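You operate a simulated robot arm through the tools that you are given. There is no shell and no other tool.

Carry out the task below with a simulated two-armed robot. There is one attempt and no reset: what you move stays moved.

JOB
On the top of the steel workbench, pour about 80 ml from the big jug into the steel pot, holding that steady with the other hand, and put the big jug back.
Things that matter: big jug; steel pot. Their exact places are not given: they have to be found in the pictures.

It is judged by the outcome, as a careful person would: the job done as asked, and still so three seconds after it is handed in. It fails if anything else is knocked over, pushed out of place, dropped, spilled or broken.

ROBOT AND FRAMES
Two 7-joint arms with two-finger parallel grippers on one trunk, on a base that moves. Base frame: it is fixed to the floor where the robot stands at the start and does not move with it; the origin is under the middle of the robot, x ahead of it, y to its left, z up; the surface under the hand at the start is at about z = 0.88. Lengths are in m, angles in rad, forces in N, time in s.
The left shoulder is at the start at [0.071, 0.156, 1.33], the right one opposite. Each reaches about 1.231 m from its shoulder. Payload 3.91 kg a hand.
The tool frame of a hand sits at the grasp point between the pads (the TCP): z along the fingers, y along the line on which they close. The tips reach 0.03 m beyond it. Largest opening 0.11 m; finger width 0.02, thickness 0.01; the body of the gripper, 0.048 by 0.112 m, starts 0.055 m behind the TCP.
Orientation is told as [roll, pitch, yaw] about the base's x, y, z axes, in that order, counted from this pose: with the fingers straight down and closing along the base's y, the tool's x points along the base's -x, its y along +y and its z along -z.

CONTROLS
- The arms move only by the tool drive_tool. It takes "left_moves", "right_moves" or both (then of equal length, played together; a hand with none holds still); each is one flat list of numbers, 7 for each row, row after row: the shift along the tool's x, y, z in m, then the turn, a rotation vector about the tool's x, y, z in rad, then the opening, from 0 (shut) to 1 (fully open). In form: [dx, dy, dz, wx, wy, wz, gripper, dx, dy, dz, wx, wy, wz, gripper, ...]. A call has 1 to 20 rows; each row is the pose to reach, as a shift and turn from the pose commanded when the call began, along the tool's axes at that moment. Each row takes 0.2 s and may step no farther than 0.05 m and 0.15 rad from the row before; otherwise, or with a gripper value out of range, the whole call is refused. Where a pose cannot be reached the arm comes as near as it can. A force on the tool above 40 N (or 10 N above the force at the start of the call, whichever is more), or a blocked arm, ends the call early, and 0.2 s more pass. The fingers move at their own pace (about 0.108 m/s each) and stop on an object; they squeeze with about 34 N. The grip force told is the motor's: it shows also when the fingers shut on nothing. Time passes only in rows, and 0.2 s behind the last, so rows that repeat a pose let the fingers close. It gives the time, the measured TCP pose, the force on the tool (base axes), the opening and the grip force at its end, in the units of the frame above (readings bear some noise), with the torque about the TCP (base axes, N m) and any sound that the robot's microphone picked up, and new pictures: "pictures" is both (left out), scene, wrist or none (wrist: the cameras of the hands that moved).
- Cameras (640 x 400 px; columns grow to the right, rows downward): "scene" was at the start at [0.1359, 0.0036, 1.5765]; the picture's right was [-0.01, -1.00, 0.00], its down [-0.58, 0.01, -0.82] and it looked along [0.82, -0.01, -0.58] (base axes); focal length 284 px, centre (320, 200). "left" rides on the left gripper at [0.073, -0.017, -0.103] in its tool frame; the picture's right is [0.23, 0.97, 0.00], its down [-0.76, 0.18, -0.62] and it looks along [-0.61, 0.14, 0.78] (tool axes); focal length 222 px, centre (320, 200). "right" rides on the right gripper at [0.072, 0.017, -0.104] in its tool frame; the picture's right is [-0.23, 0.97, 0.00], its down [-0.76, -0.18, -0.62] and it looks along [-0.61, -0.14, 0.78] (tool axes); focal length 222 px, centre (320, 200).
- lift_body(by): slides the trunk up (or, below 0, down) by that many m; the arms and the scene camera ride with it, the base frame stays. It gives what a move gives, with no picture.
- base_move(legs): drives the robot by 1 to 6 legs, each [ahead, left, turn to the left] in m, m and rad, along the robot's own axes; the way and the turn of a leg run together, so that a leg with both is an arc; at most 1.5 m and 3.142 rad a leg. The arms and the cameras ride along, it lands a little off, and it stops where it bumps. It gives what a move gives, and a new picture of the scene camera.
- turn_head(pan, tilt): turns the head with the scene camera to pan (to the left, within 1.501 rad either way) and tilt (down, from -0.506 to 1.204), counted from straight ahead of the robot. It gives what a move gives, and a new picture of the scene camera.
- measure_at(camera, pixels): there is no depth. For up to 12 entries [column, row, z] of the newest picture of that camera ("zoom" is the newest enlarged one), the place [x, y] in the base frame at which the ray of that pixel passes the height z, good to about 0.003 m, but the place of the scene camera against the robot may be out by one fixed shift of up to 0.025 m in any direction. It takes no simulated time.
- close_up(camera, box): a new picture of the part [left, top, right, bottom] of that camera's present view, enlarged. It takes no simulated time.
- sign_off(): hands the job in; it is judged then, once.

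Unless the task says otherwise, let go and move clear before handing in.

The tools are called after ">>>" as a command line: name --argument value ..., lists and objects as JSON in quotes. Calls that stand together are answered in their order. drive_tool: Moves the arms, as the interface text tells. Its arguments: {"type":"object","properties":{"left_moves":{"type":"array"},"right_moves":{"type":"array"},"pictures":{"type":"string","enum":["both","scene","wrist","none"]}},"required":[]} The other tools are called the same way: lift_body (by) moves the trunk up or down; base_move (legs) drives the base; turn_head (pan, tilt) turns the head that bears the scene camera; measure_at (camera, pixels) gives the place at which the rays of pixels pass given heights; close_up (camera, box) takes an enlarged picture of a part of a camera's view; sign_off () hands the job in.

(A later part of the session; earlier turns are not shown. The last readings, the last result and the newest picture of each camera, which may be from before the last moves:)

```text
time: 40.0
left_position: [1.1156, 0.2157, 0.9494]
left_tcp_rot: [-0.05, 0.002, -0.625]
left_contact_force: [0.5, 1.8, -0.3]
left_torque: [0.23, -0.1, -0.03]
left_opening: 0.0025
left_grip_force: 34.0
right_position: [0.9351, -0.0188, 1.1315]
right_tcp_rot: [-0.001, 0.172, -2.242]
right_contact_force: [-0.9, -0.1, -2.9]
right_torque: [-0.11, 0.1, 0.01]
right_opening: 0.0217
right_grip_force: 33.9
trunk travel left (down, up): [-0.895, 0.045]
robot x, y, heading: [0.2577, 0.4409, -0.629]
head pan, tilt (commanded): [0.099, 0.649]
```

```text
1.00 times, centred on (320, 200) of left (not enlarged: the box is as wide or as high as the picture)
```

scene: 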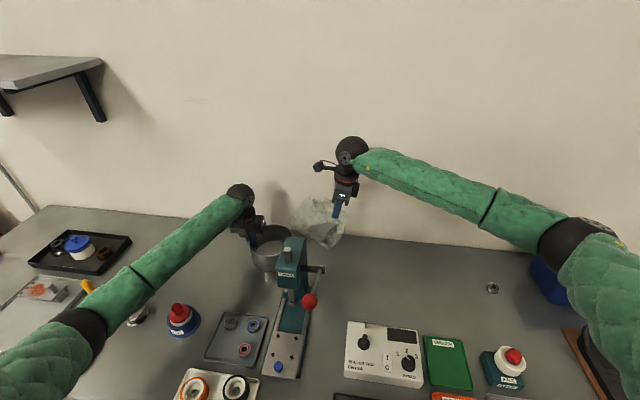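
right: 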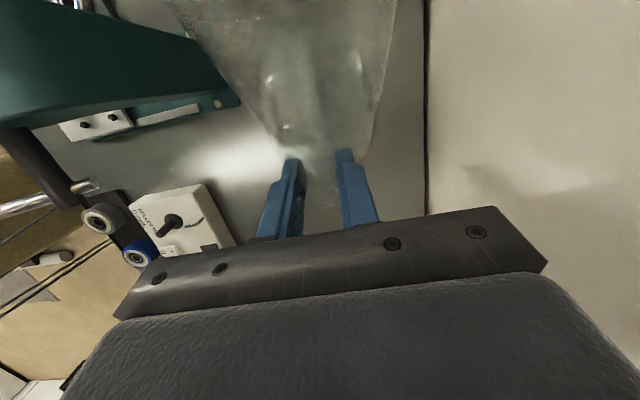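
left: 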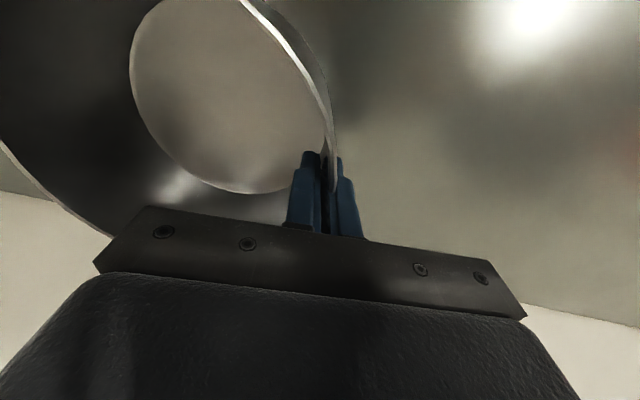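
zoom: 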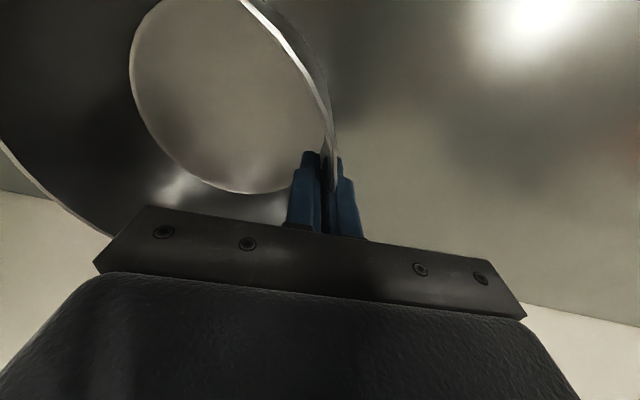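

At 50° the spout is at about (s 0.737, z 1.046), 3 cm inside the pot's edge, and the water hasn't reached the lip. I'll ease to 60°, moving the spout a bit further over the pot and lower.

>>> drive_tool --right_moves '[0.0099, 0, 0.0015, 0, -0.0582, 0, 0, 0.0203, 0, 0.0036, 0, -0.1164, 0, 0, 0.0312, 0, 0.0059, 0, -0.1745, 0, 0, 0.0312, 0, 0.0059, 0, -0.1745, 0, 0]' --pictures "scene"

>>> close_up --camera "scene" --box '[250, 190, 340, 250]'

```text
time: 41.0
left_position: [1.1152, 0.2156, 0.95]
left_tcp_rot: [-0.049, 0.001, -0.624]
left_contact_force: [-0.4, 1.2, 0.6]
left_torque: [0.23, -0.12, 0.02]
left_opening: 0.0026
left_grip_force: 33.6
right_position: [0.9523, 0.0044, 1.131]
right_tcp_rot: [0.0, 0.0, -2.239]
right_contact_force: [0.4, -0.2, -2.5]
right_torque: [-0.07, 0.08, 0.01]
right_opening: 0.0218
right_grip_force: 33.7
trunk travel left (down, up): [-0.895, 0.045]
robot x, y, heading: [0.2563, 0.4419, -0.626]
head pan, tilt (commanded): [0.099, 0.649]
```

scene: 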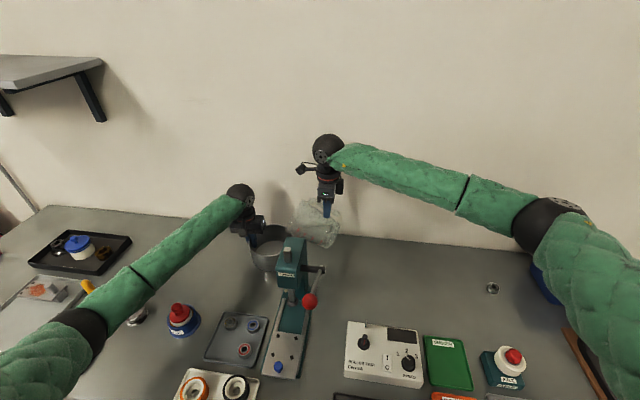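

```text
6.67 times, centred on (295, 220) of scene
```

zoom: 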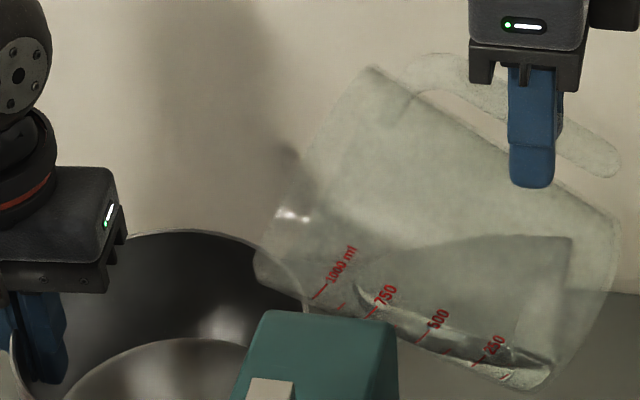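

At 60° there is still no flow, with about 2.5 N on the hand and a dry pot. I'll go on to 64° and check.

>>> drive_tool --right_moves '[0.004, 0, -0.002, 0, -0.0349, 0, 0, 0.008, 0, -0.004, 0, -0.0698, 0, 0, 0.008, 0, -0.004, 0, -0.0698, 0, 0, 0.008, 0, -0.004, 0, -0.0698, 0, 0]' --pictures "scene"

>>> close_up --camera "scene" --box '[250, 190, 340, 250]'

>>> close_up --camera "left" --box '[80, 0, 340, 200]'

```text
time: 42.0
left_position: [1.1155, 0.2169, 0.9493]
left_tcp_rot: [-0.049, 0.001, -0.623]
left_contact_force: [-0.1, 0.6, -0.2]
left_torque: [0.17, -0.09, 0.02]
left_opening: 0.0027
left_grip_force: 33.8
right_position: [0.9582, 0.0119, 1.1369]
right_tcp_rot: [0.0, -0.071, -2.239]
right_contact_force: [0.7, 0.8, -2.5]
right_torque: [-0.07, 0.08, -0.01]
right_opening: 0.0216
right_grip_force: 34.2
trunk travel left (down, up): [-0.895, 0.045]
robot x, y, heading: [0.2577, 0.4386, -0.623]
head pan, tilt (commanded): [0.099, 0.649]
```

scene: 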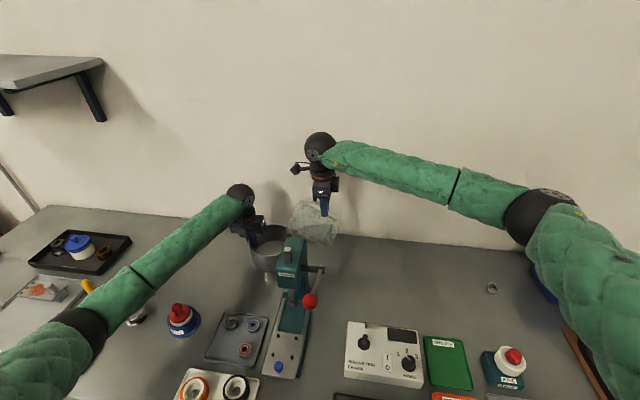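

```text
6.67 times, centred on (295, 220) of scene
```

zoom: 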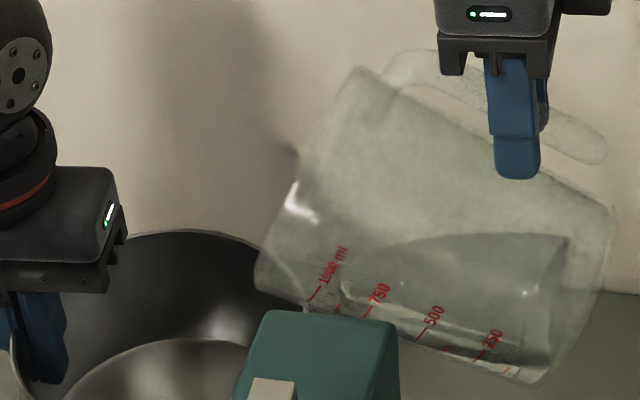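

```text
2.00 times, centred on (210, 100) of left
```

zoom: 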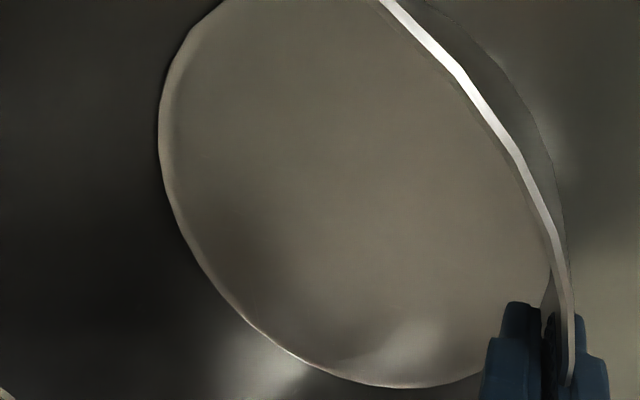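

>>> drive_tool --right_moves '[0.0021, 0, -0.0012, 0, -0.0175, 0, 0, 0.0042, 0, -0.0025, 0, -0.0349, 0, 0, 0.0042, 0, -0.0025, 0, -0.0349, 0, 0, 0.0042, 0, -0.0025, 0, -0.0349, 0, 0]' --pictures "both"

>>> close_up --camera "scene" --box '[250, 190, 340, 250]'

>>> measure_at --camera "scene" --pixels '[[285.2, 233, 1.0], [285.2, 233, 1.02]]'

```text
time: 43.0
left_position: [1.1155, 0.2165, 0.9505]
left_tcp_rot: [-0.05, 0.001, -0.625]
left_contact_force: [0.4, 0.2, 0.1]
left_torque: [0.17, -0.11, 0.0]
left_opening: 0.0027
left_grip_force: 34.4
right_position: [0.9603, 0.0143, 1.1372]
right_tcp_rot: [-0.004, -0.105, -2.24]
right_contact_force: [0.3, -1.0, -4.2]
right_torque: [-0.05, 0.08, 0.03]
right_opening: 0.0218
right_grip_force: 34.4
trunk travel left (down, up): [-0.895, 0.045]
robot x, y, heading: [0.2599, 0.4378, -0.624]
head pan, tilt (commanded): [0.099, 0.649]
```

scene: 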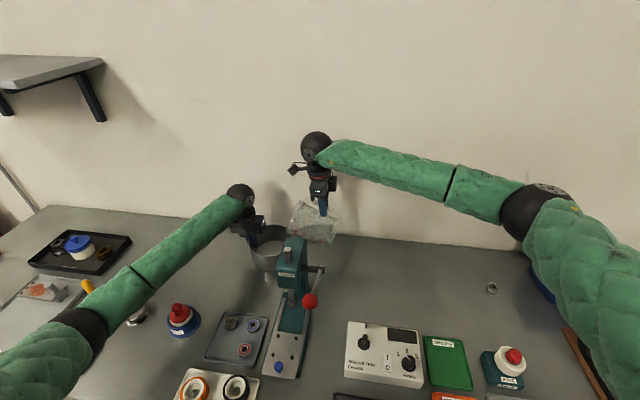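
right: 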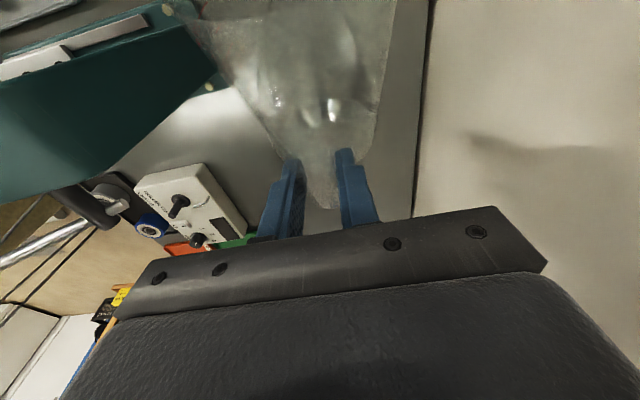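

```text
6.67 times, centred on (295, 220) of scene
```

zoom: 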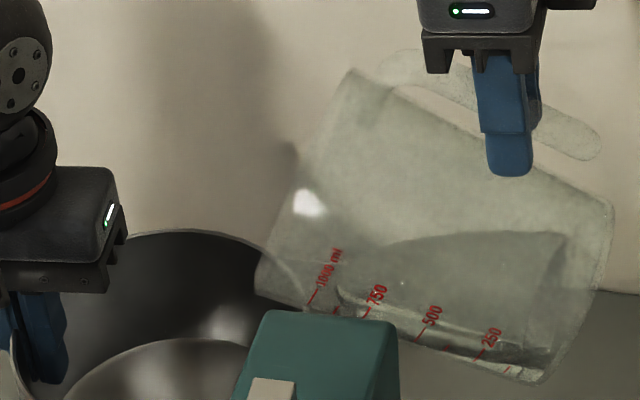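

```text
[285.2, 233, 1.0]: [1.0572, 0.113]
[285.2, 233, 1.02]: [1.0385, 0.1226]
```

Still dry at 66°; the spout is at about (s 0.753, z 1.003), well inside the pot's rim. I'll go on to 68° with a short hold.

>>> drive_tool --right_moves '[0.002, 0, -0.0028, 0, -0.0175, 0, 0, 0.004, 0, -0.0056, 0, -0.0349, 0, 0, 0.004, 0, -0.0056, 0, -0.0349, 0, 0, 0.004, 0, -0.0056, 0, -0.0349, 0, 0]' --pictures "scene"

>>> close_up --camera "scene" --box '[250, 190, 340, 250]'

```text
time: 44.0
left_position: [1.1152, 0.2162, 0.9489]
left_tcp_rot: [-0.049, 0.002, -0.626]
left_contact_force: [0.2, -0.8, -0.2]
left_torque: [0.16, -0.12, 0.02]
left_opening: 0.0026
left_grip_force: 33.4
right_position: [0.9636, 0.0193, 1.1432]
right_tcp_rot: [-0.002, -0.14, -2.239]
right_contact_force: [-0.6, 0.5, -2.7]
right_torque: [-0.04, 0.02, -0.02]
right_opening: 0.0218
right_grip_force: 33.9
trunk travel left (down, up): [-0.895, 0.045]
robot x, y, heading: [0.2592, 0.4408, -0.625]
head pan, tilt (commanded): [0.099, 0.649]
```

scene: 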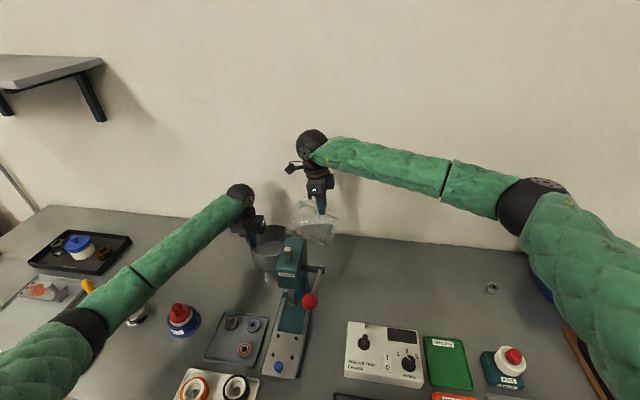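

```text
6.67 times, centred on (295, 220) of scene
```

zoom: 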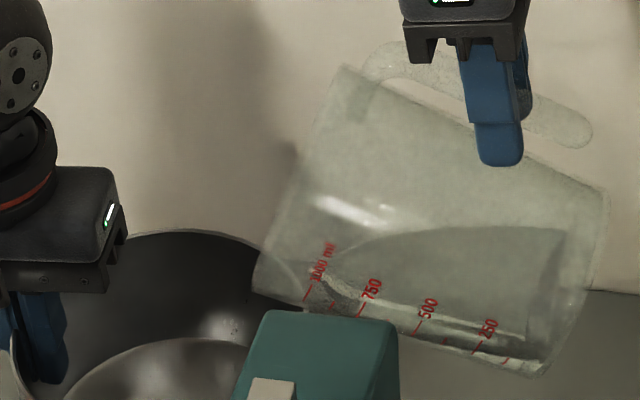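

>>> close_up --camera "left" --box '[80, 0, 340, 200]'

>>> close_up --camera "scene" --box '[250, 215, 310, 255]'

```text
2.00 times, centred on (210, 100) of left
```

zoom: 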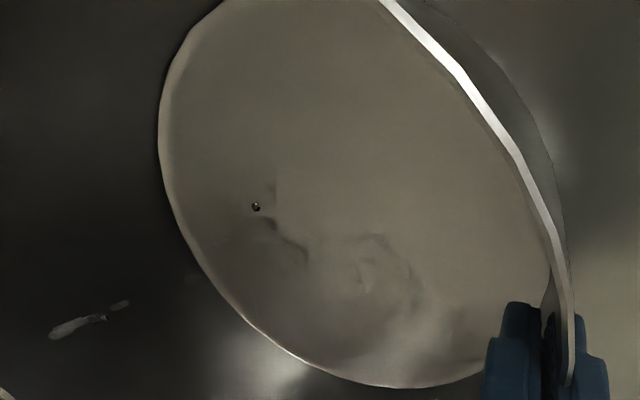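

```text
10.00 times, centred on (280, 235) of scene
```

zoom: 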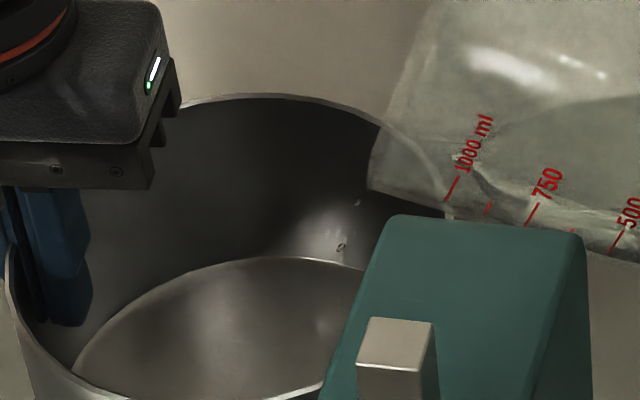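

Flow has just started: drops are falling and there are wet patches on the pot floor. That is close to what a 200 ml fill should give, so I'll tilt 1° more and hold about 1 s.

>>> drive_tool --right_moves '[0.002, 0, -0.0028, 0, -0.0175, 0, 0, 0.002, 0, -0.0028, 0, -0.0175, 0, 0, 0.002, 0, -0.0028, 0, -0.0175, 0, 0, 0.002, 0, -0.0028, 0, -0.0175, 0, 0, 0.002, 0, -0.0028, 0, -0.0175, 0, 0]' --pictures "both"

>>> close_up --camera "scene" --box '[250, 200, 340, 255]'

>>> close_up --camera "left" --box '[0, 0, 340, 220]'

```text
time: 45.2
left_position: [1.1157, 0.216, 0.9496]
left_tcp_rot: [-0.05, 0.001, -0.626]
left_contact_force: [-0.7, -0.9, 0.7]
left_torque: [0.17, -0.13, -0.01]
left_opening: 0.0026
left_grip_force: 34.2
right_position: [0.9645, 0.0206, 1.1459]
right_tcp_rot: [-0.001, -0.158, -2.239]
right_contact_force: [-0.8, 0.2, -2.7]
right_torque: [-0.06, 0.02, 0.01]
right_opening: 0.0218
right_grip_force: 34.4
trunk travel left (down, up): [-0.895, 0.045]
robot x, y, heading: [0.2624, 0.4398, -0.624]
head pan, tilt (commanded): [0.099, 0.649]
```

scene: 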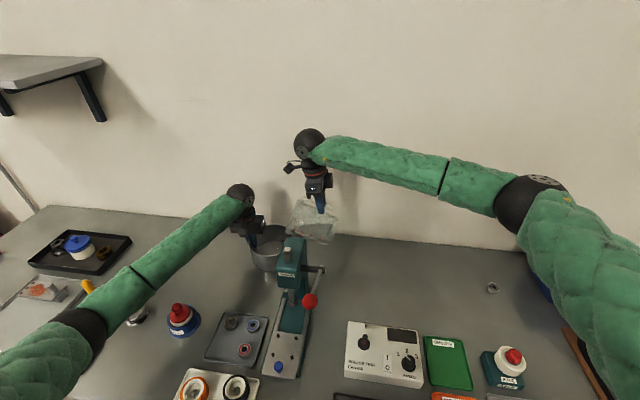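
right: 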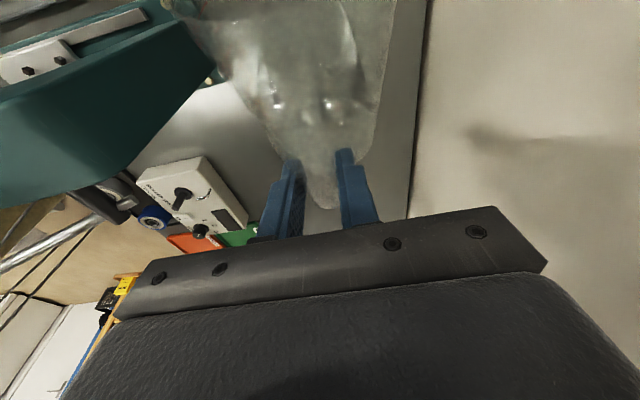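

```text
7.11 times, centred on (295, 228) of scene
```

zoom: 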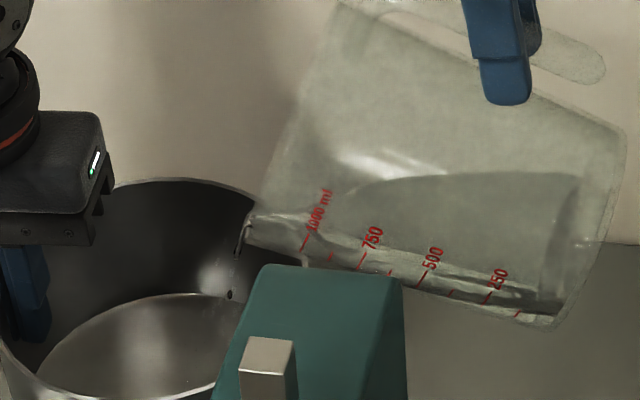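

```text
1.82 times, centred on (170, 110) of left
```

zoom: 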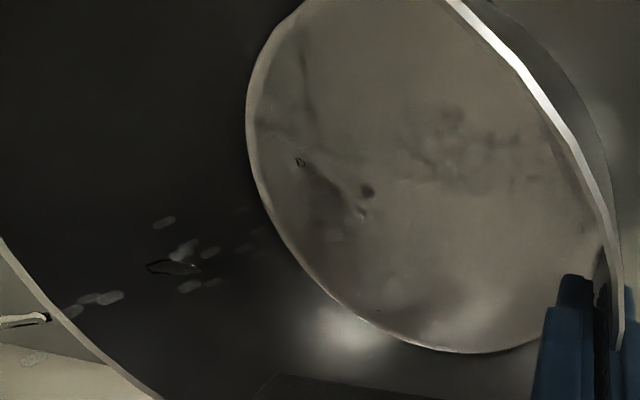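

Water is dripping from the spout onto the right part of the pot floor, all inside. I'll tilt to 70.5° and hold to let it run.

>>> drive_tool --right_moves '[0.003, 0, -0.004, 0, -0.0262, 0, 0, 0.003, 0, -0.004, 0, -0.0262, 0, 0, 0.003, 0, -0.004, 0, -0.0262, 0, 0, 0.003, 0, -0.004, 0, -0.0262, 0, 0, 0.003, 0, -0.004, 0, -0.0262, 0, 0, 0.003, 0, -0.004, 0, -0.0262, 0, 0, 0.003, 0, -0.004, 0, -0.0262, 0, 0, 0.003, 0, -0.004, 0, -0.0262, 0, 0]' --pictures "both"

>>> close_up --camera "scene" --box '[250, 200, 340, 255]'

>>> close_up --camera "left" --box '[0, 0, 340, 220]'

```text
time: 47.0
left_position: [1.1156, 0.2167, 0.9512]
left_tcp_rot: [-0.049, 0.002, -0.624]
left_contact_force: [0.1, -0.6, 0.9]
left_torque: [0.15, -0.16, -0.01]
left_opening: 0.0026
left_grip_force: 34.1
right_position: [0.9661, 0.0226, 1.1494]
right_tcp_rot: [-0.001, -0.185, -2.24]
right_contact_force: [-1.2, -1.4, -3.8]
right_torque: [-0.04, 0.03, 0.03]
right_opening: 0.0215
right_grip_force: 34.5
trunk travel left (down, up): [-0.895, 0.045]
robot x, y, heading: [0.2594, 0.4366, -0.629]
head pan, tilt (commanded): [0.099, 0.649]
```

scene: 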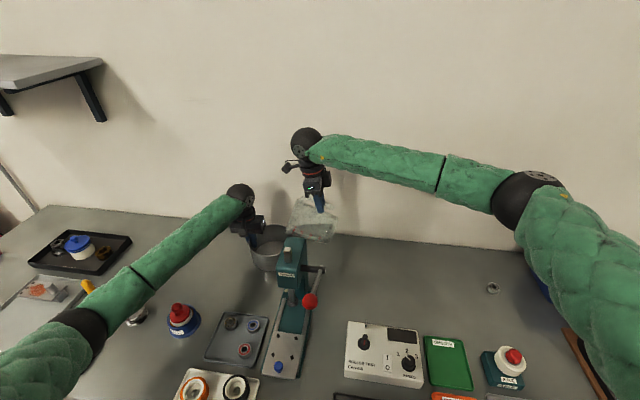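
right: 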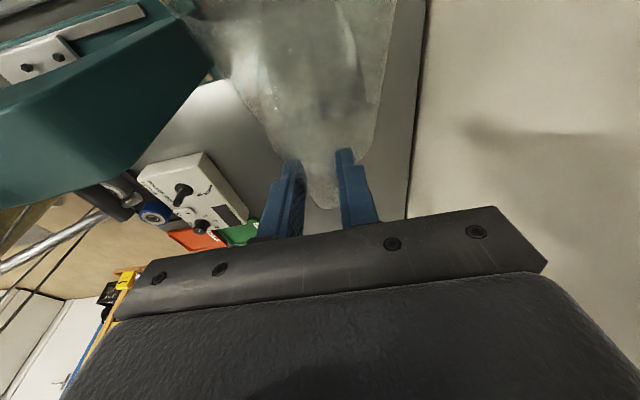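

```text
7.11 times, centred on (295, 228) of scene
```

zoom: 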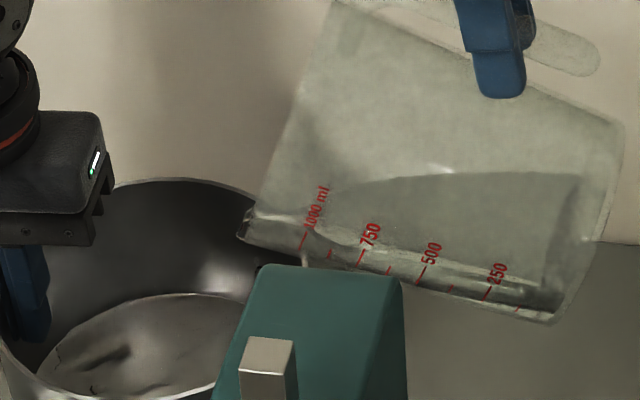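

```text
1.82 times, centred on (170, 110) of left
```

zoom: 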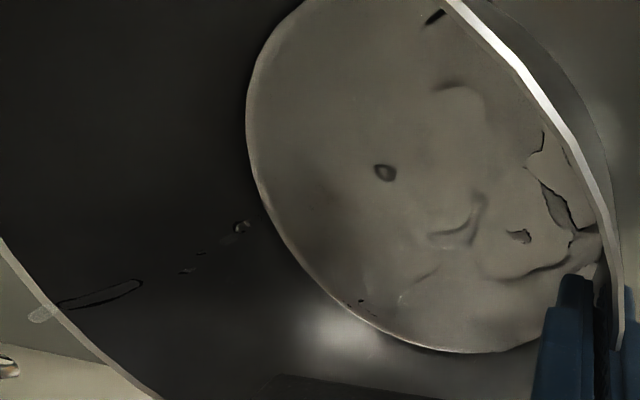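

A film of water is spreading over the pot floor, and the flow at 70.5° has slowed to drips. I'll hold 1.2 s more to see whether it has settled, before going further.

>>> drive_tool --right_moves '[0, 0, 0, 0, 0, 0, 0, 0, 0, 0, 0, 0, 0, 0, 0, 0, 0, 0, 0, 0, 0, 0, 0, 0, 0, 0, 0, 0, 0, 0, 0, 0, 0, 0, 0]' --pictures "scene"

>>> close_up --camera "scene" --box '[250, 200, 340, 255]'

>>> close_up --camera "left" --box '[0, 0, 340, 220]'

```text
time: 48.2
left_position: [1.1161, 0.2155, 0.9499]
left_tcp_rot: [-0.049, 0.001, -0.624]
left_contact_force: [0.3, 0.2, -0.8]
left_torque: [0.2, -0.1, -0.02]
left_opening: 0.0025
left_grip_force: 34.0
right_position: [0.9656, 0.0233, 1.1513]
right_tcp_rot: [0.0, -0.182, -2.24]
right_contact_force: [0.7, 0.8, -2.9]
right_torque: [-0.06, 0.07, 0.0]
right_opening: 0.0217
right_grip_force: 33.7
trunk travel left (down, up): [-0.895, 0.045]
robot x, y, heading: [0.26, 0.4391, -0.622]
head pan, tilt (commanded): [0.099, 0.649]
```

scene: 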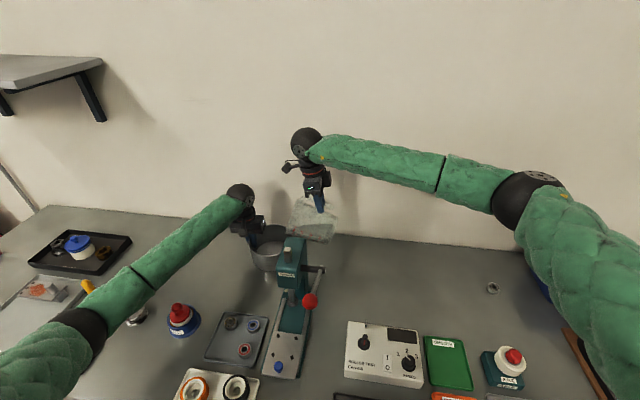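

```text
7.11 times, centred on (295, 228) of scene
```

zoom: 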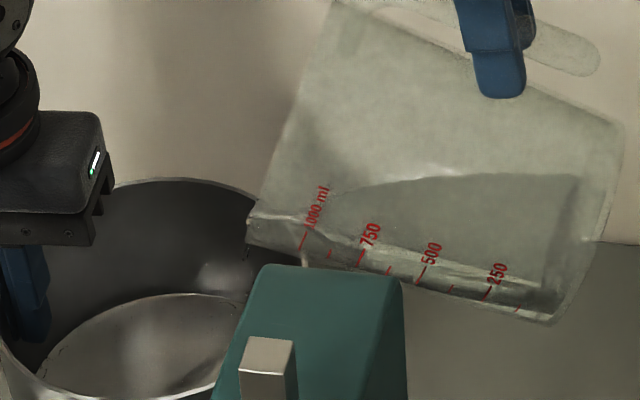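

```text
1.82 times, centred on (170, 110) of left
```

zoom: 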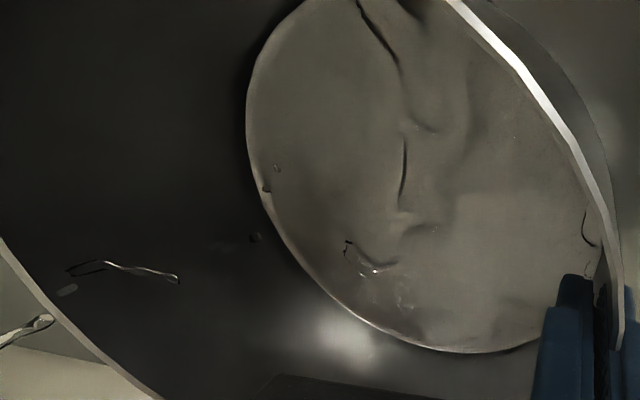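

A thin stream is still running and the floor is nearly covered. I'll go to 72° and hold 1.6 s, then judge the amount.

>>> drive_tool --right_moves '[0.003, 0, -0.004, 0, -0.0262, 0, 0, 0.003, 0, -0.004, 0, -0.0262, 0, 0, 0.003, 0, -0.004, 0, -0.0262, 0, 0, 0.003, 0, -0.004, 0, -0.0262, 0, 0, 0.003, 0, -0.004, 0, -0.0262, 0, 0, 0.003, 0, -0.004, 0, -0.0262, 0, 0, 0.003, 0, -0.004, 0, -0.0262, 0, 0]' --pictures "scene"

>>> close_up --camera "scene" --box '[250, 200, 340, 255]'

>>> close_up --camera "left" --box '[0, 0, 340, 220]'

```text
time: 49.8
left_position: [1.1154, 0.2169, 0.9499]
left_tcp_rot: [-0.049, 0.002, -0.625]
left_contact_force: [-0.1, -0.7, 0.3]
left_torque: [0.18, -0.13, 0.03]
left_opening: 0.0024
left_grip_force: 34.1
right_position: [0.9685, 0.026, 1.1527]
right_tcp_rot: [-0.003, -0.209, -2.24]
right_contact_force: [0.5, 0.0, -3.2]
right_torque: [-0.04, 0.02, -0.02]
right_opening: 0.0213
right_grip_force: 33.7
trunk travel left (down, up): [-0.895, 0.045]
robot x, y, heading: [0.2585, 0.4363, -0.624]
head pan, tilt (commanded): [0.099, 0.649]
```

scene: 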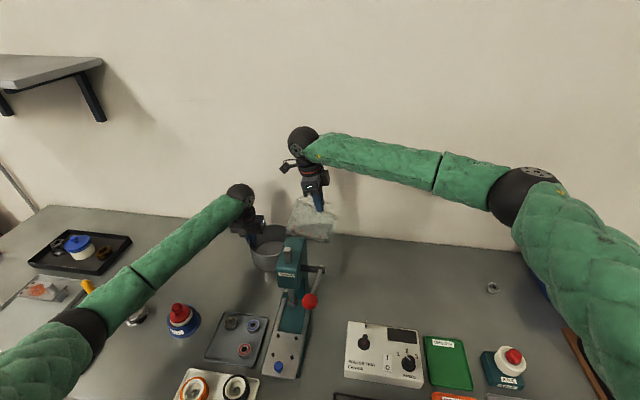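

```text
7.11 times, centred on (295, 228) of scene
```

zoom: 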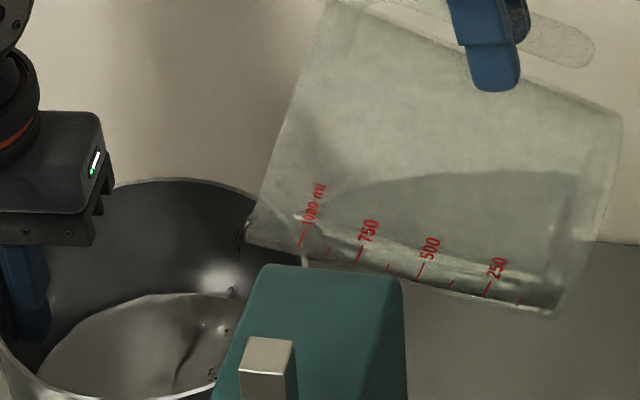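

```text
1.82 times, centred on (170, 110) of left
```

zoom: 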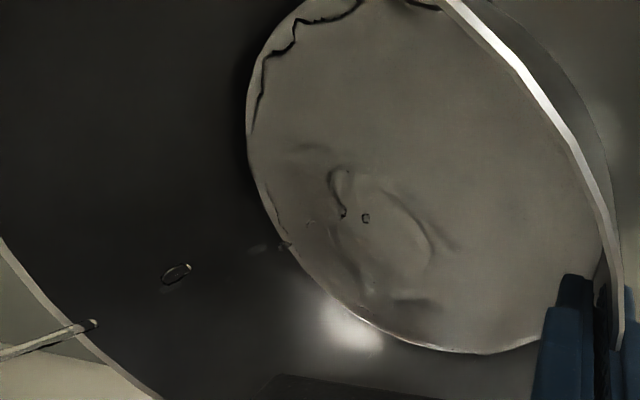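

The pot floor is nearly covered and a thin stream is still running. I'll tilt back to upright with the spout kept over the pot, so I can read the remaining level against the marks.

>>> drive_tool --right_moves '[-0.0158, 0, -0.0002, 0, 0.1047, 0, 0, -0.0297, 0, 0.0005, 0, 0.2094, 0, 0, -0.0419, 0, 0.0022, 0, 0.3142, 0, 0, -0.0518, 0, 0.0044, 0, 0.4189, 0, 0, -0.0597, 0, 0.0069, 0, 0.5236, 0, 0, -0.0654, 0, 0.0097, 0, 0.6283, 0, 0, -0.0689, 0, 0.0124, 0, 0.733, 0, 0, -0.0704, 0, 0.0148, 0, 0.8378, 0, 0, -0.0698, 0, 0.0168, 0, 0.9425, 0, 0, -0.0672, 0, 0.0181, 0, 1.0472, 0, 0, -0.0627, 0, 0.0182, 0, 1.1519, 0, 0, -0.0563, 0, 0.0175, 0, 1.2566, 0, 0, -0.0563, 0, 0.0175, 0, 1.2566, 0, 0, -0.0563, 0, 0.0175, 0, 1.2566, 0, 0, -0.0563, 0, 0.0175, 0, 1.2566, 0, 0]' --pictures "both"

>>> close_up --camera "scene" --box '[280, 180, 345, 225]'

>>> close_up --camera "left" --box '[0, 0, 340, 220]'

>>> close_up --camera "scene" --box '[240, 130, 360, 250]'

```text
time: 53.0
left_position: [1.1149, 0.2164, 0.9505]
left_tcp_rot: [-0.05, 0.002, -0.626]
left_contact_force: [-0.9, 1.0, 0.0]
left_torque: [0.2, -0.15, 0.01]
left_opening: 0.0026
left_grip_force: 34.3
right_position: [0.9331, -0.0206, 1.1474]
right_tcp_rot: [0.0, 1.049, -2.244]
right_contact_force: [-0.8, 0.4, -3.9]
right_torque: [-0.17, 0.19, -0.01]
right_opening: 0.0218
right_grip_force: 34.1
trunk travel left (down, up): [-0.895, 0.045]
robot x, y, heading: [0.2596, 0.4354, -0.628]
head pan, tilt (commanded): [0.099, 0.649]
```

scene: 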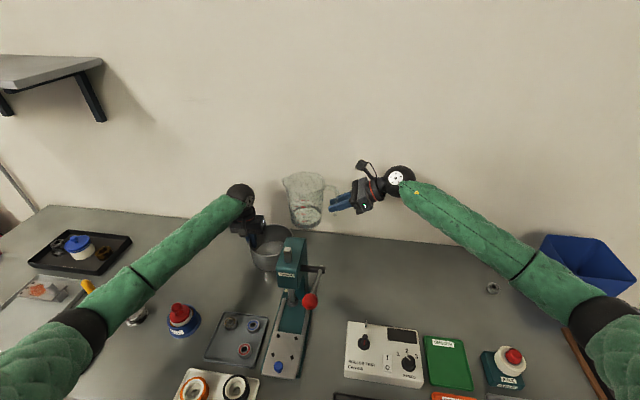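
right: 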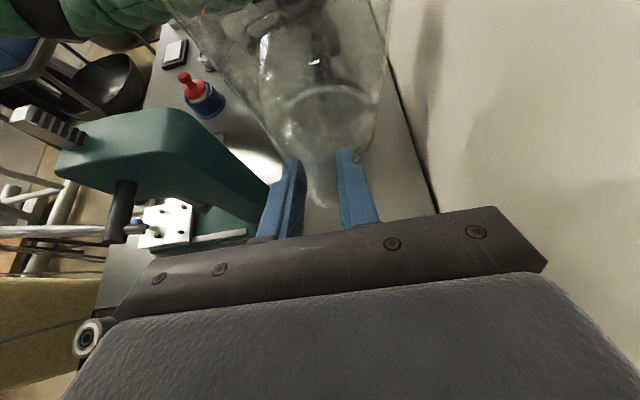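

```text
8.89 times, centred on (312, 202) of scene
```

zoom: 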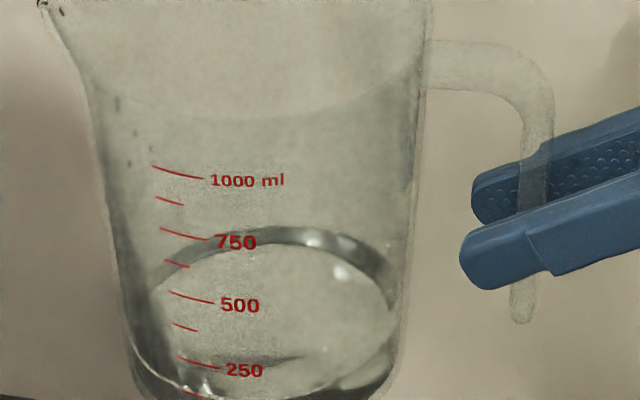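

```text
1.82 times, centred on (170, 110) of left
```

zoom: 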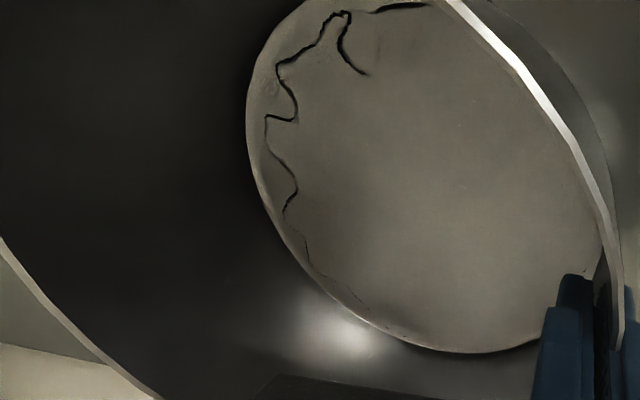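

```text
3.33 times, centred on (300, 190) of scene
```

zoom: 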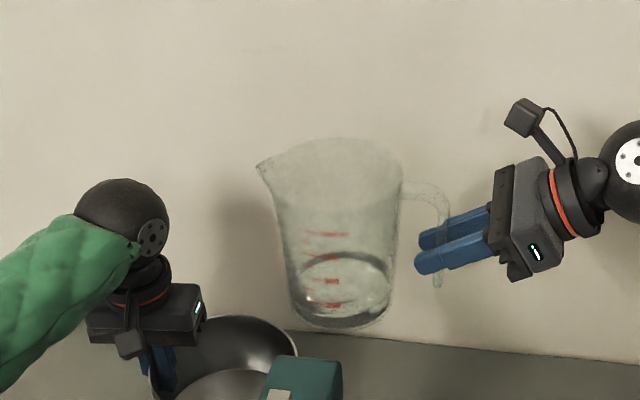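

The jug is upright over the pot; I'll let the surface settle and read the level near the 125/250 marks.

>>> drive_tool --right_moves '[0, 0, 0, 0, 0, 0, 0, 0, 0, 0, 0, 0, 0, 0, 0, 0, 0, 0, 0, 0, 0, 0, 0, 0, 0, 0, 0, 0, 0, 0, 0, 0, 0, 0, 0]' --pictures "scene"

>>> close_up --camera "scene" --box '[285, 198, 335, 230]'

>>> close_up --camera "left" --box '[0, 0, 340, 220]'

```text
time: 54.2
left_position: [1.1155, 0.2157, 0.9496]
left_tcp_rot: [-0.049, 0.003, -0.626]
left_contact_force: [0.1, 0.1, -0.3]
left_torque: [0.2, -0.11, 0.0]
left_opening: 0.0025
left_grip_force: 33.8
right_position: [0.9328, -0.02, 1.1466]
right_tcp_rot: [-0.003, 1.049, -2.243]
right_contact_force: [-0.4, -0.2, -2.7]
right_torque: [-0.2, 0.19, 0.0]
right_opening: 0.0216
right_grip_force: 34.0
trunk travel left (down, up): [-0.895, 0.045]
robot x, y, heading: [0.2552, 0.438, -0.627]
head pan, tilt (commanded): [0.099, 0.649]
```

scene: 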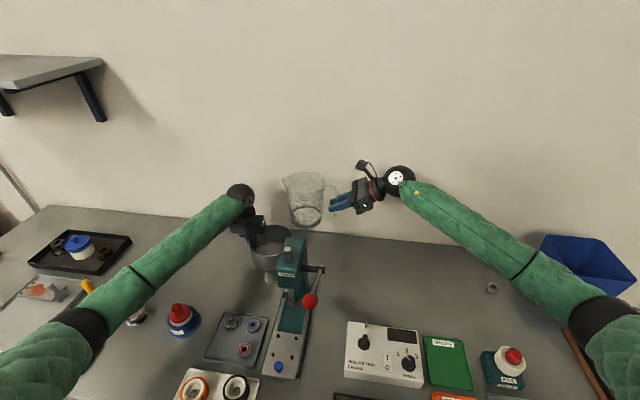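

```text
12.50 times, centred on (310, 214) of scene
```

zoom: 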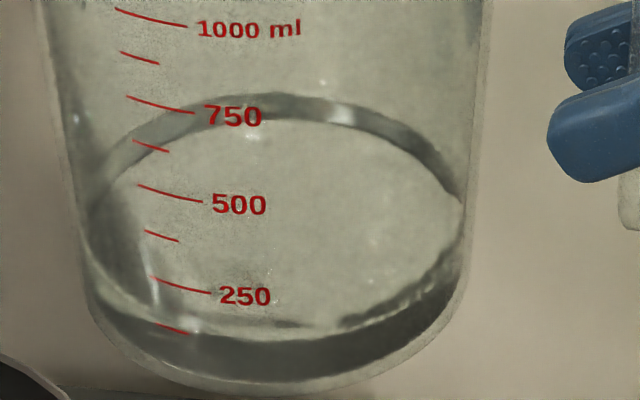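

```text
1.82 times, centred on (170, 110) of left
```

zoom: 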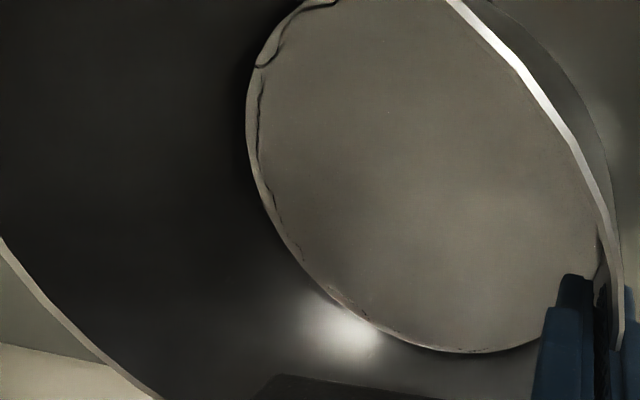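

The water's front edge now lies close to the 125 mark, so roughly 75–80 ml seems to have gone out. I'll enlarge that spot to read it more precisely.

>>> close_up --camera "scene" --box '[290, 212, 318, 230]'

>>> close_up --camera "scene" --box '[245, 205, 305, 250]'

```text
16.00 times, centred on (304, 221) of scene
```

zoom: 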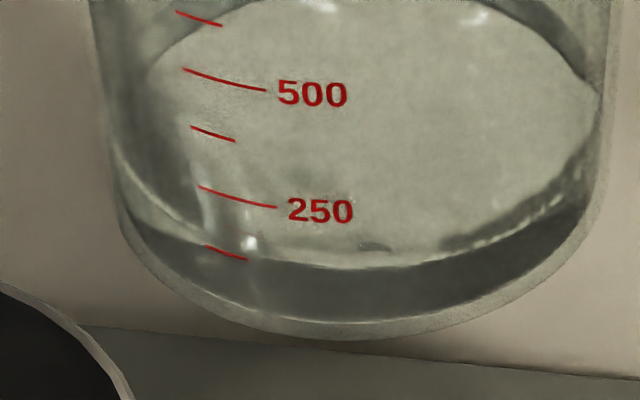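

```text
8.89 times, centred on (275, 228) of scene
```

zoom: 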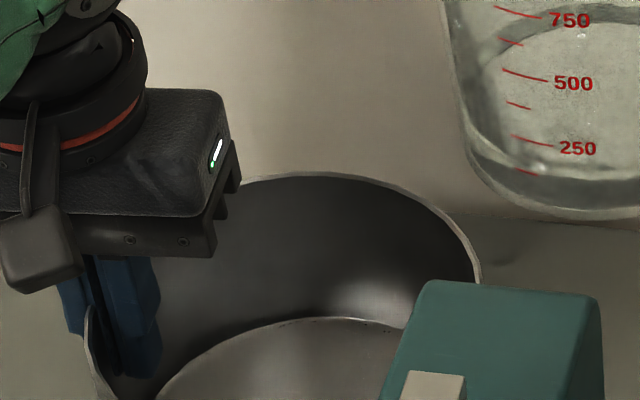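

>>> close_up --camera "scene" --box '[290, 215, 306, 226]'

>>> close_up --camera "scene" --box '[285, 205, 330, 232]'

```text
16.00 times, centred on (298, 220) of scene
```

zoom: 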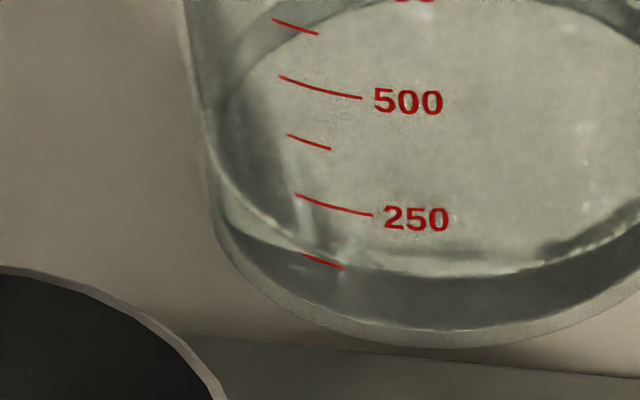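

```text
14.22 times, centred on (308, 218) of scene
```

zoom: 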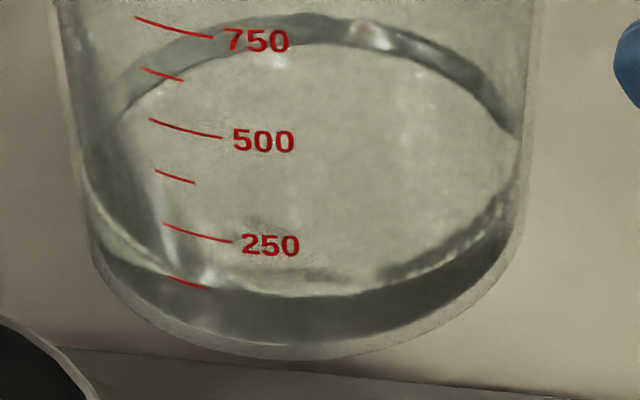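

Visually the remainder is between about 115 and 143 ml, so the poured amount is uncertain. I'll take several load readings at rest to estimate the weight change.

>>> drive_tool --right_moves '[0, 0, 0, 0, 0, 0, 0]' --pictures "none"

>>> drive_tool --right_moves '[0, 0, 0, 0, 0, 0, 0]' --pictures "none"

>>> drive_tool --right_moves '[0, 0, 0, 0, 0, 0, 0]' --pictures "none"

>>> drive_tool --right_moves '[0, 0, 0, 0, 0, 0, 0]' --pictures "none"

>>> drive_tool --right_moves '[0, 0, 0, 0, 0, 0, 0]' --pictures "none"

>>> drive_tool --right_moves '[0, 0, 0, 0, 0, 0, 0]' --pictures "none"

>>> drive_tool --right_moves '[0, 0, 0, 0, 0, 0, 0]' --pictures "none"

>>> drive_tool --right_moves '[0, 0, 0, 0, 0, 0, 0]' --pictures "none"

```text
time: 54.6
left_position: [1.1158, 0.2163, 0.95]
left_tcp_rot: [-0.048, 0.002, -0.624]
left_contact_force: [0.6, -0.4, -0.6]
left_torque: [0.16, -0.08, -0.01]
left_opening: 0.0026
left_grip_force: 34.1
right_position: [0.9332, -0.0202, 1.1473]
right_tcp_rot: [-0.002, 1.048, -2.243]
right_contact_force: [0.4, 0.3, -2.9]
right_torque: [-0.18, 0.16, 0.02]
right_opening: 0.0222
right_grip_force: 33.6
trunk travel left (down, up): [-0.895, 0.045]
robot x, y, heading: [0.2546, 0.4379, -0.625]
head pan, tilt (commanded): [0.099, 0.649]
```

```text
time: 55.0
left_position: [1.1146, 0.2155, 0.9504]
left_tcp_rot: [-0.05, 0.002, -0.625]
left_contact_force: [-0.6, -0.1, 0.0]
left_torque: [0.15, -0.13, -0.04]
left_opening: 0.0026
left_grip_force: 34.1
right_position: [0.9323, -0.0199, 1.1463]
right_tcp_rot: [-0.001, 1.047, -2.244]
right_contact_force: [0.3, 0.2, -2.4]
right_torque: [-0.2, 0.21, -0.01]
right_opening: 0.0217
right_grip_force: 33.6
trunk travel left (down, up): [-0.895, 0.045]
robot x, y, heading: [0.2601, 0.4396, -0.626]
head pan, tilt (commanded): [0.099, 0.649]
```

```text
time: 55.4
left_position: [1.1158, 0.2164, 0.9499]
left_tcp_rot: [-0.048, 0.002, -0.625]
left_contact_force: [0.5, -0.3, -0.8]
left_torque: [0.17, -0.17, 0.0]
left_opening: 0.0024
left_grip_force: 34.1
right_position: [0.9328, -0.0207, 1.1471]
right_tcp_rot: [0.0, 1.047, -2.243]
right_contact_force: [-0.2, 0.2, -2.5]
right_torque: [-0.21, 0.16, -0.02]
right_opening: 0.0218
right_grip_force: 33.5
trunk travel left (down, up): [-0.895, 0.045]
robot x, y, heading: [0.2568, 0.4382, -0.62]
head pan, tilt (commanded): [0.099, 0.649]
```

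```text
time: 55.8
left_position: [1.1156, 0.2151, 0.9501]
left_tcp_rot: [-0.049, 0.002, -0.625]
left_contact_force: [-0.6, -0.5, 0.1]
left_torque: [0.19, -0.08, 0.01]
left_opening: 0.0027
left_grip_force: 33.7
right_position: [0.9343, -0.0216, 1.1465]
right_tcp_rot: [-0.001, 1.047, -2.244]
right_contact_force: [-1.4, -0.1, -2.0]
right_torque: [-0.19, 0.17, -0.03]
right_opening: 0.0217
right_grip_force: 34.3
trunk travel left (down, up): [-0.895, 0.045]
robot x, y, heading: [0.2593, 0.4411, -0.627]
head pan, tilt (commanded): [0.099, 0.649]
```

```text
time: 56.2
left_position: [1.1147, 0.2172, 0.9494]
left_tcp_rot: [-0.048, 0.001, -0.624]
left_contact_force: [0.4, 0.1, -0.1]
left_torque: [0.18, -0.12, 0.02]
left_opening: 0.0026
left_grip_force: 34.3
right_position: [0.934, -0.0211, 1.1471]
right_tcp_rot: [-0.003, 1.047, -2.244]
right_contact_force: [-0.5, -0.6, -2.3]
right_torque: [-0.23, 0.16, 0.0]
right_opening: 0.0219
right_grip_force: 33.9
trunk travel left (down, up): [-0.895, 0.045]
robot x, y, heading: [0.2616, 0.4426, -0.627]
head pan, tilt (commanded): [0.099, 0.649]
```

```text
time: 56.6
left_position: [1.115, 0.217, 0.9505]
left_tcp_rot: [-0.049, 0.002, -0.625]
left_contact_force: [0.3, 0.4, -0.2]
left_torque: [0.2, -0.09, 0.0]
left_opening: 0.0027
left_grip_force: 34.2
right_position: [0.9332, -0.0198, 1.1481]
right_tcp_rot: [-0.001, 1.047, -2.243]
right_contact_force: [0.3, 0.1, -2.0]
right_torque: [-0.2, 0.19, -0.01]
right_opening: 0.0216
right_grip_force: 34.2
trunk travel left (down, up): [-0.895, 0.045]
robot x, y, heading: [0.2591, 0.4368, -0.622]
head pan, tilt (commanded): [0.099, 0.649]
```

```text
time: 57.0
left_position: [1.1151, 0.2164, 0.9507]
left_tcp_rot: [-0.049, 0.001, -0.626]
left_contact_force: [-0.4, 0.3, -0.5]
left_torque: [0.2, -0.11, 0.02]
left_opening: 0.0026
left_grip_force: 34.0
right_position: [0.933, -0.021, 1.1476]
right_tcp_rot: [-0.003, 1.049, -2.24]
right_contact_force: [0.0, -0.1, -2.7]
right_torque: [-0.2, 0.18, 0.01]
right_opening: 0.0217
right_grip_force: 34.3
trunk travel left (down, up): [-0.895, 0.045]
robot x, y, heading: [0.2579, 0.4396, -0.631]
head pan, tilt (commanded): [0.099, 0.649]
```

```text
time: 57.4
left_position: [1.1144, 0.2156, 0.9503]
left_tcp_rot: [-0.049, 0.002, -0.624]
left_contact_force: [0.1, -0.4, -0.5]
left_torque: [0.21, -0.15, -0.05]
left_opening: 0.0027
left_grip_force: 33.8
right_position: [0.9329, -0.021, 1.1466]
right_tcp_rot: [-0.001, 1.047, -2.242]
right_contact_force: [-0.6, 0.0, -2.9]
right_torque: [-0.22, 0.2, 0.01]
right_opening: 0.0215
right_grip_force: 34.2
trunk travel left (down, up): [-0.895, 0.045]
robot x, y, heading: [0.2556, 0.4383, -0.626]
head pan, tilt (commanded): [0.099, 0.649]
```

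The load readings suggest only about 30–60 ml has left the jug, so more is needed. I'll tilt again along the same path to 69° and watch where the flow restarts.

>>> drive_tool --right_moves '[-0.0027, 0, -0.0058, 0, -0.1047, 0, 0, -0.0039, 0, -0.0102, 0, -0.2094, 0, 0, -0.0035, 0, -0.0131, 0, -0.3142, 0, 0, -0.0018, 0, -0.0143, 0, -0.4189, 0, 0, 0.0009, 0, -0.0136, 0, -0.5236, 0, 0, 0.0046, 0, -0.0111, 0, -0.6283, 0, 0, 0.0091, 0, -0.0065, 0, -0.733, 0, 0, 0.0139, 0, 0.0002, 0, -0.8378, 0, 0, 0.019, 0, 0.009, 0, -0.9425, 0, 0, 0.0244, 0, 0.02, 0, -1.0472, 0, 0, 0.0294, 0, 0.033, 0, -1.1519, 0, 0, 0.0268, 0, 0.044, 0, -1.2043, 0, 0, 0.0268, 0, 0.044, 0, -1.2043, 0, 0, 0.0268, 0, 0.044, 0, -1.2043, 0, 0]' --pictures "scene"

>>> close_up --camera "scene" --box '[250, 200, 340, 255]'

>>> close_up --camera "left" --box '[0, 0, 340, 220]'

```text
time: 60.4
left_position: [1.1158, 0.2166, 0.9489]
left_tcp_rot: [-0.05, 0.001, -0.626]
left_contact_force: [0.6, -0.7, 0.2]
left_torque: [0.13, -0.13, 0.0]
left_opening: 0.0027
left_grip_force: 33.9
right_position: [0.9652, 0.0191, 1.1509]
right_tcp_rot: [-0.001, -0.157, -2.239]
right_contact_force: [0.3, -0.5, -3.0]
right_torque: [-0.07, 0.07, -0.02]
right_opening: 0.0219
right_grip_force: 34.0
trunk travel left (down, up): [-0.895, 0.045]
robot x, y, heading: [0.2592, 0.4382, -0.626]
head pan, tilt (commanded): [0.099, 0.649]
```

scene: 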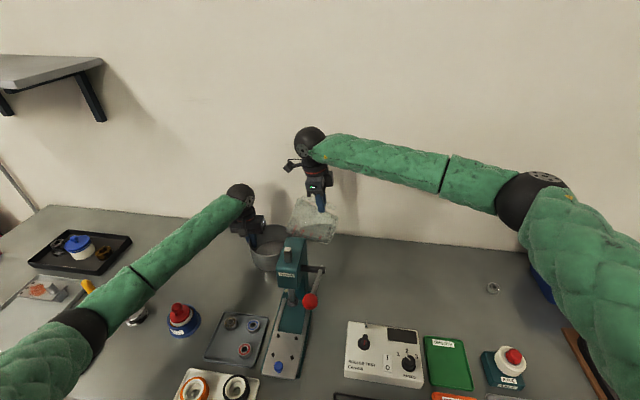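

```text
7.11 times, centred on (295, 228) of scene
```

zoom: 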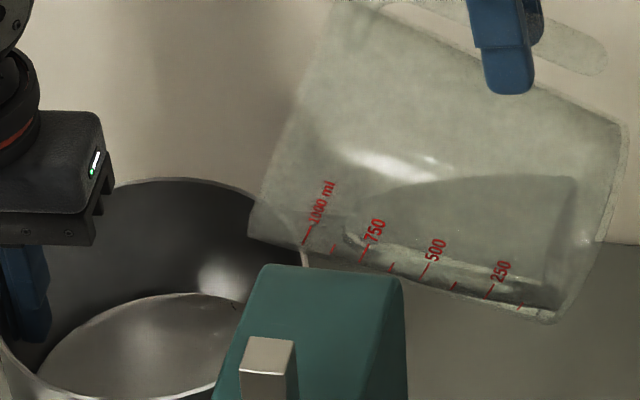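

```text
1.82 times, centred on (170, 110) of left
```

zoom: 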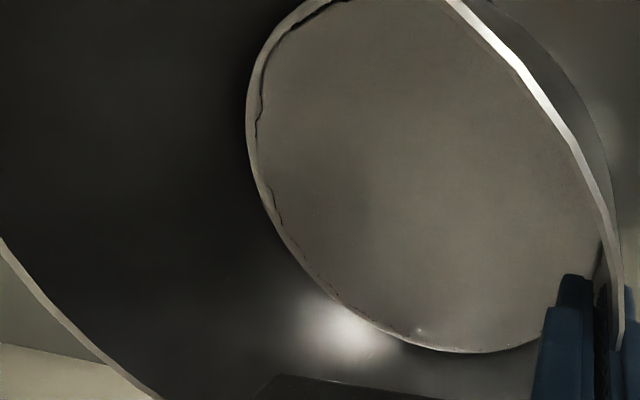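

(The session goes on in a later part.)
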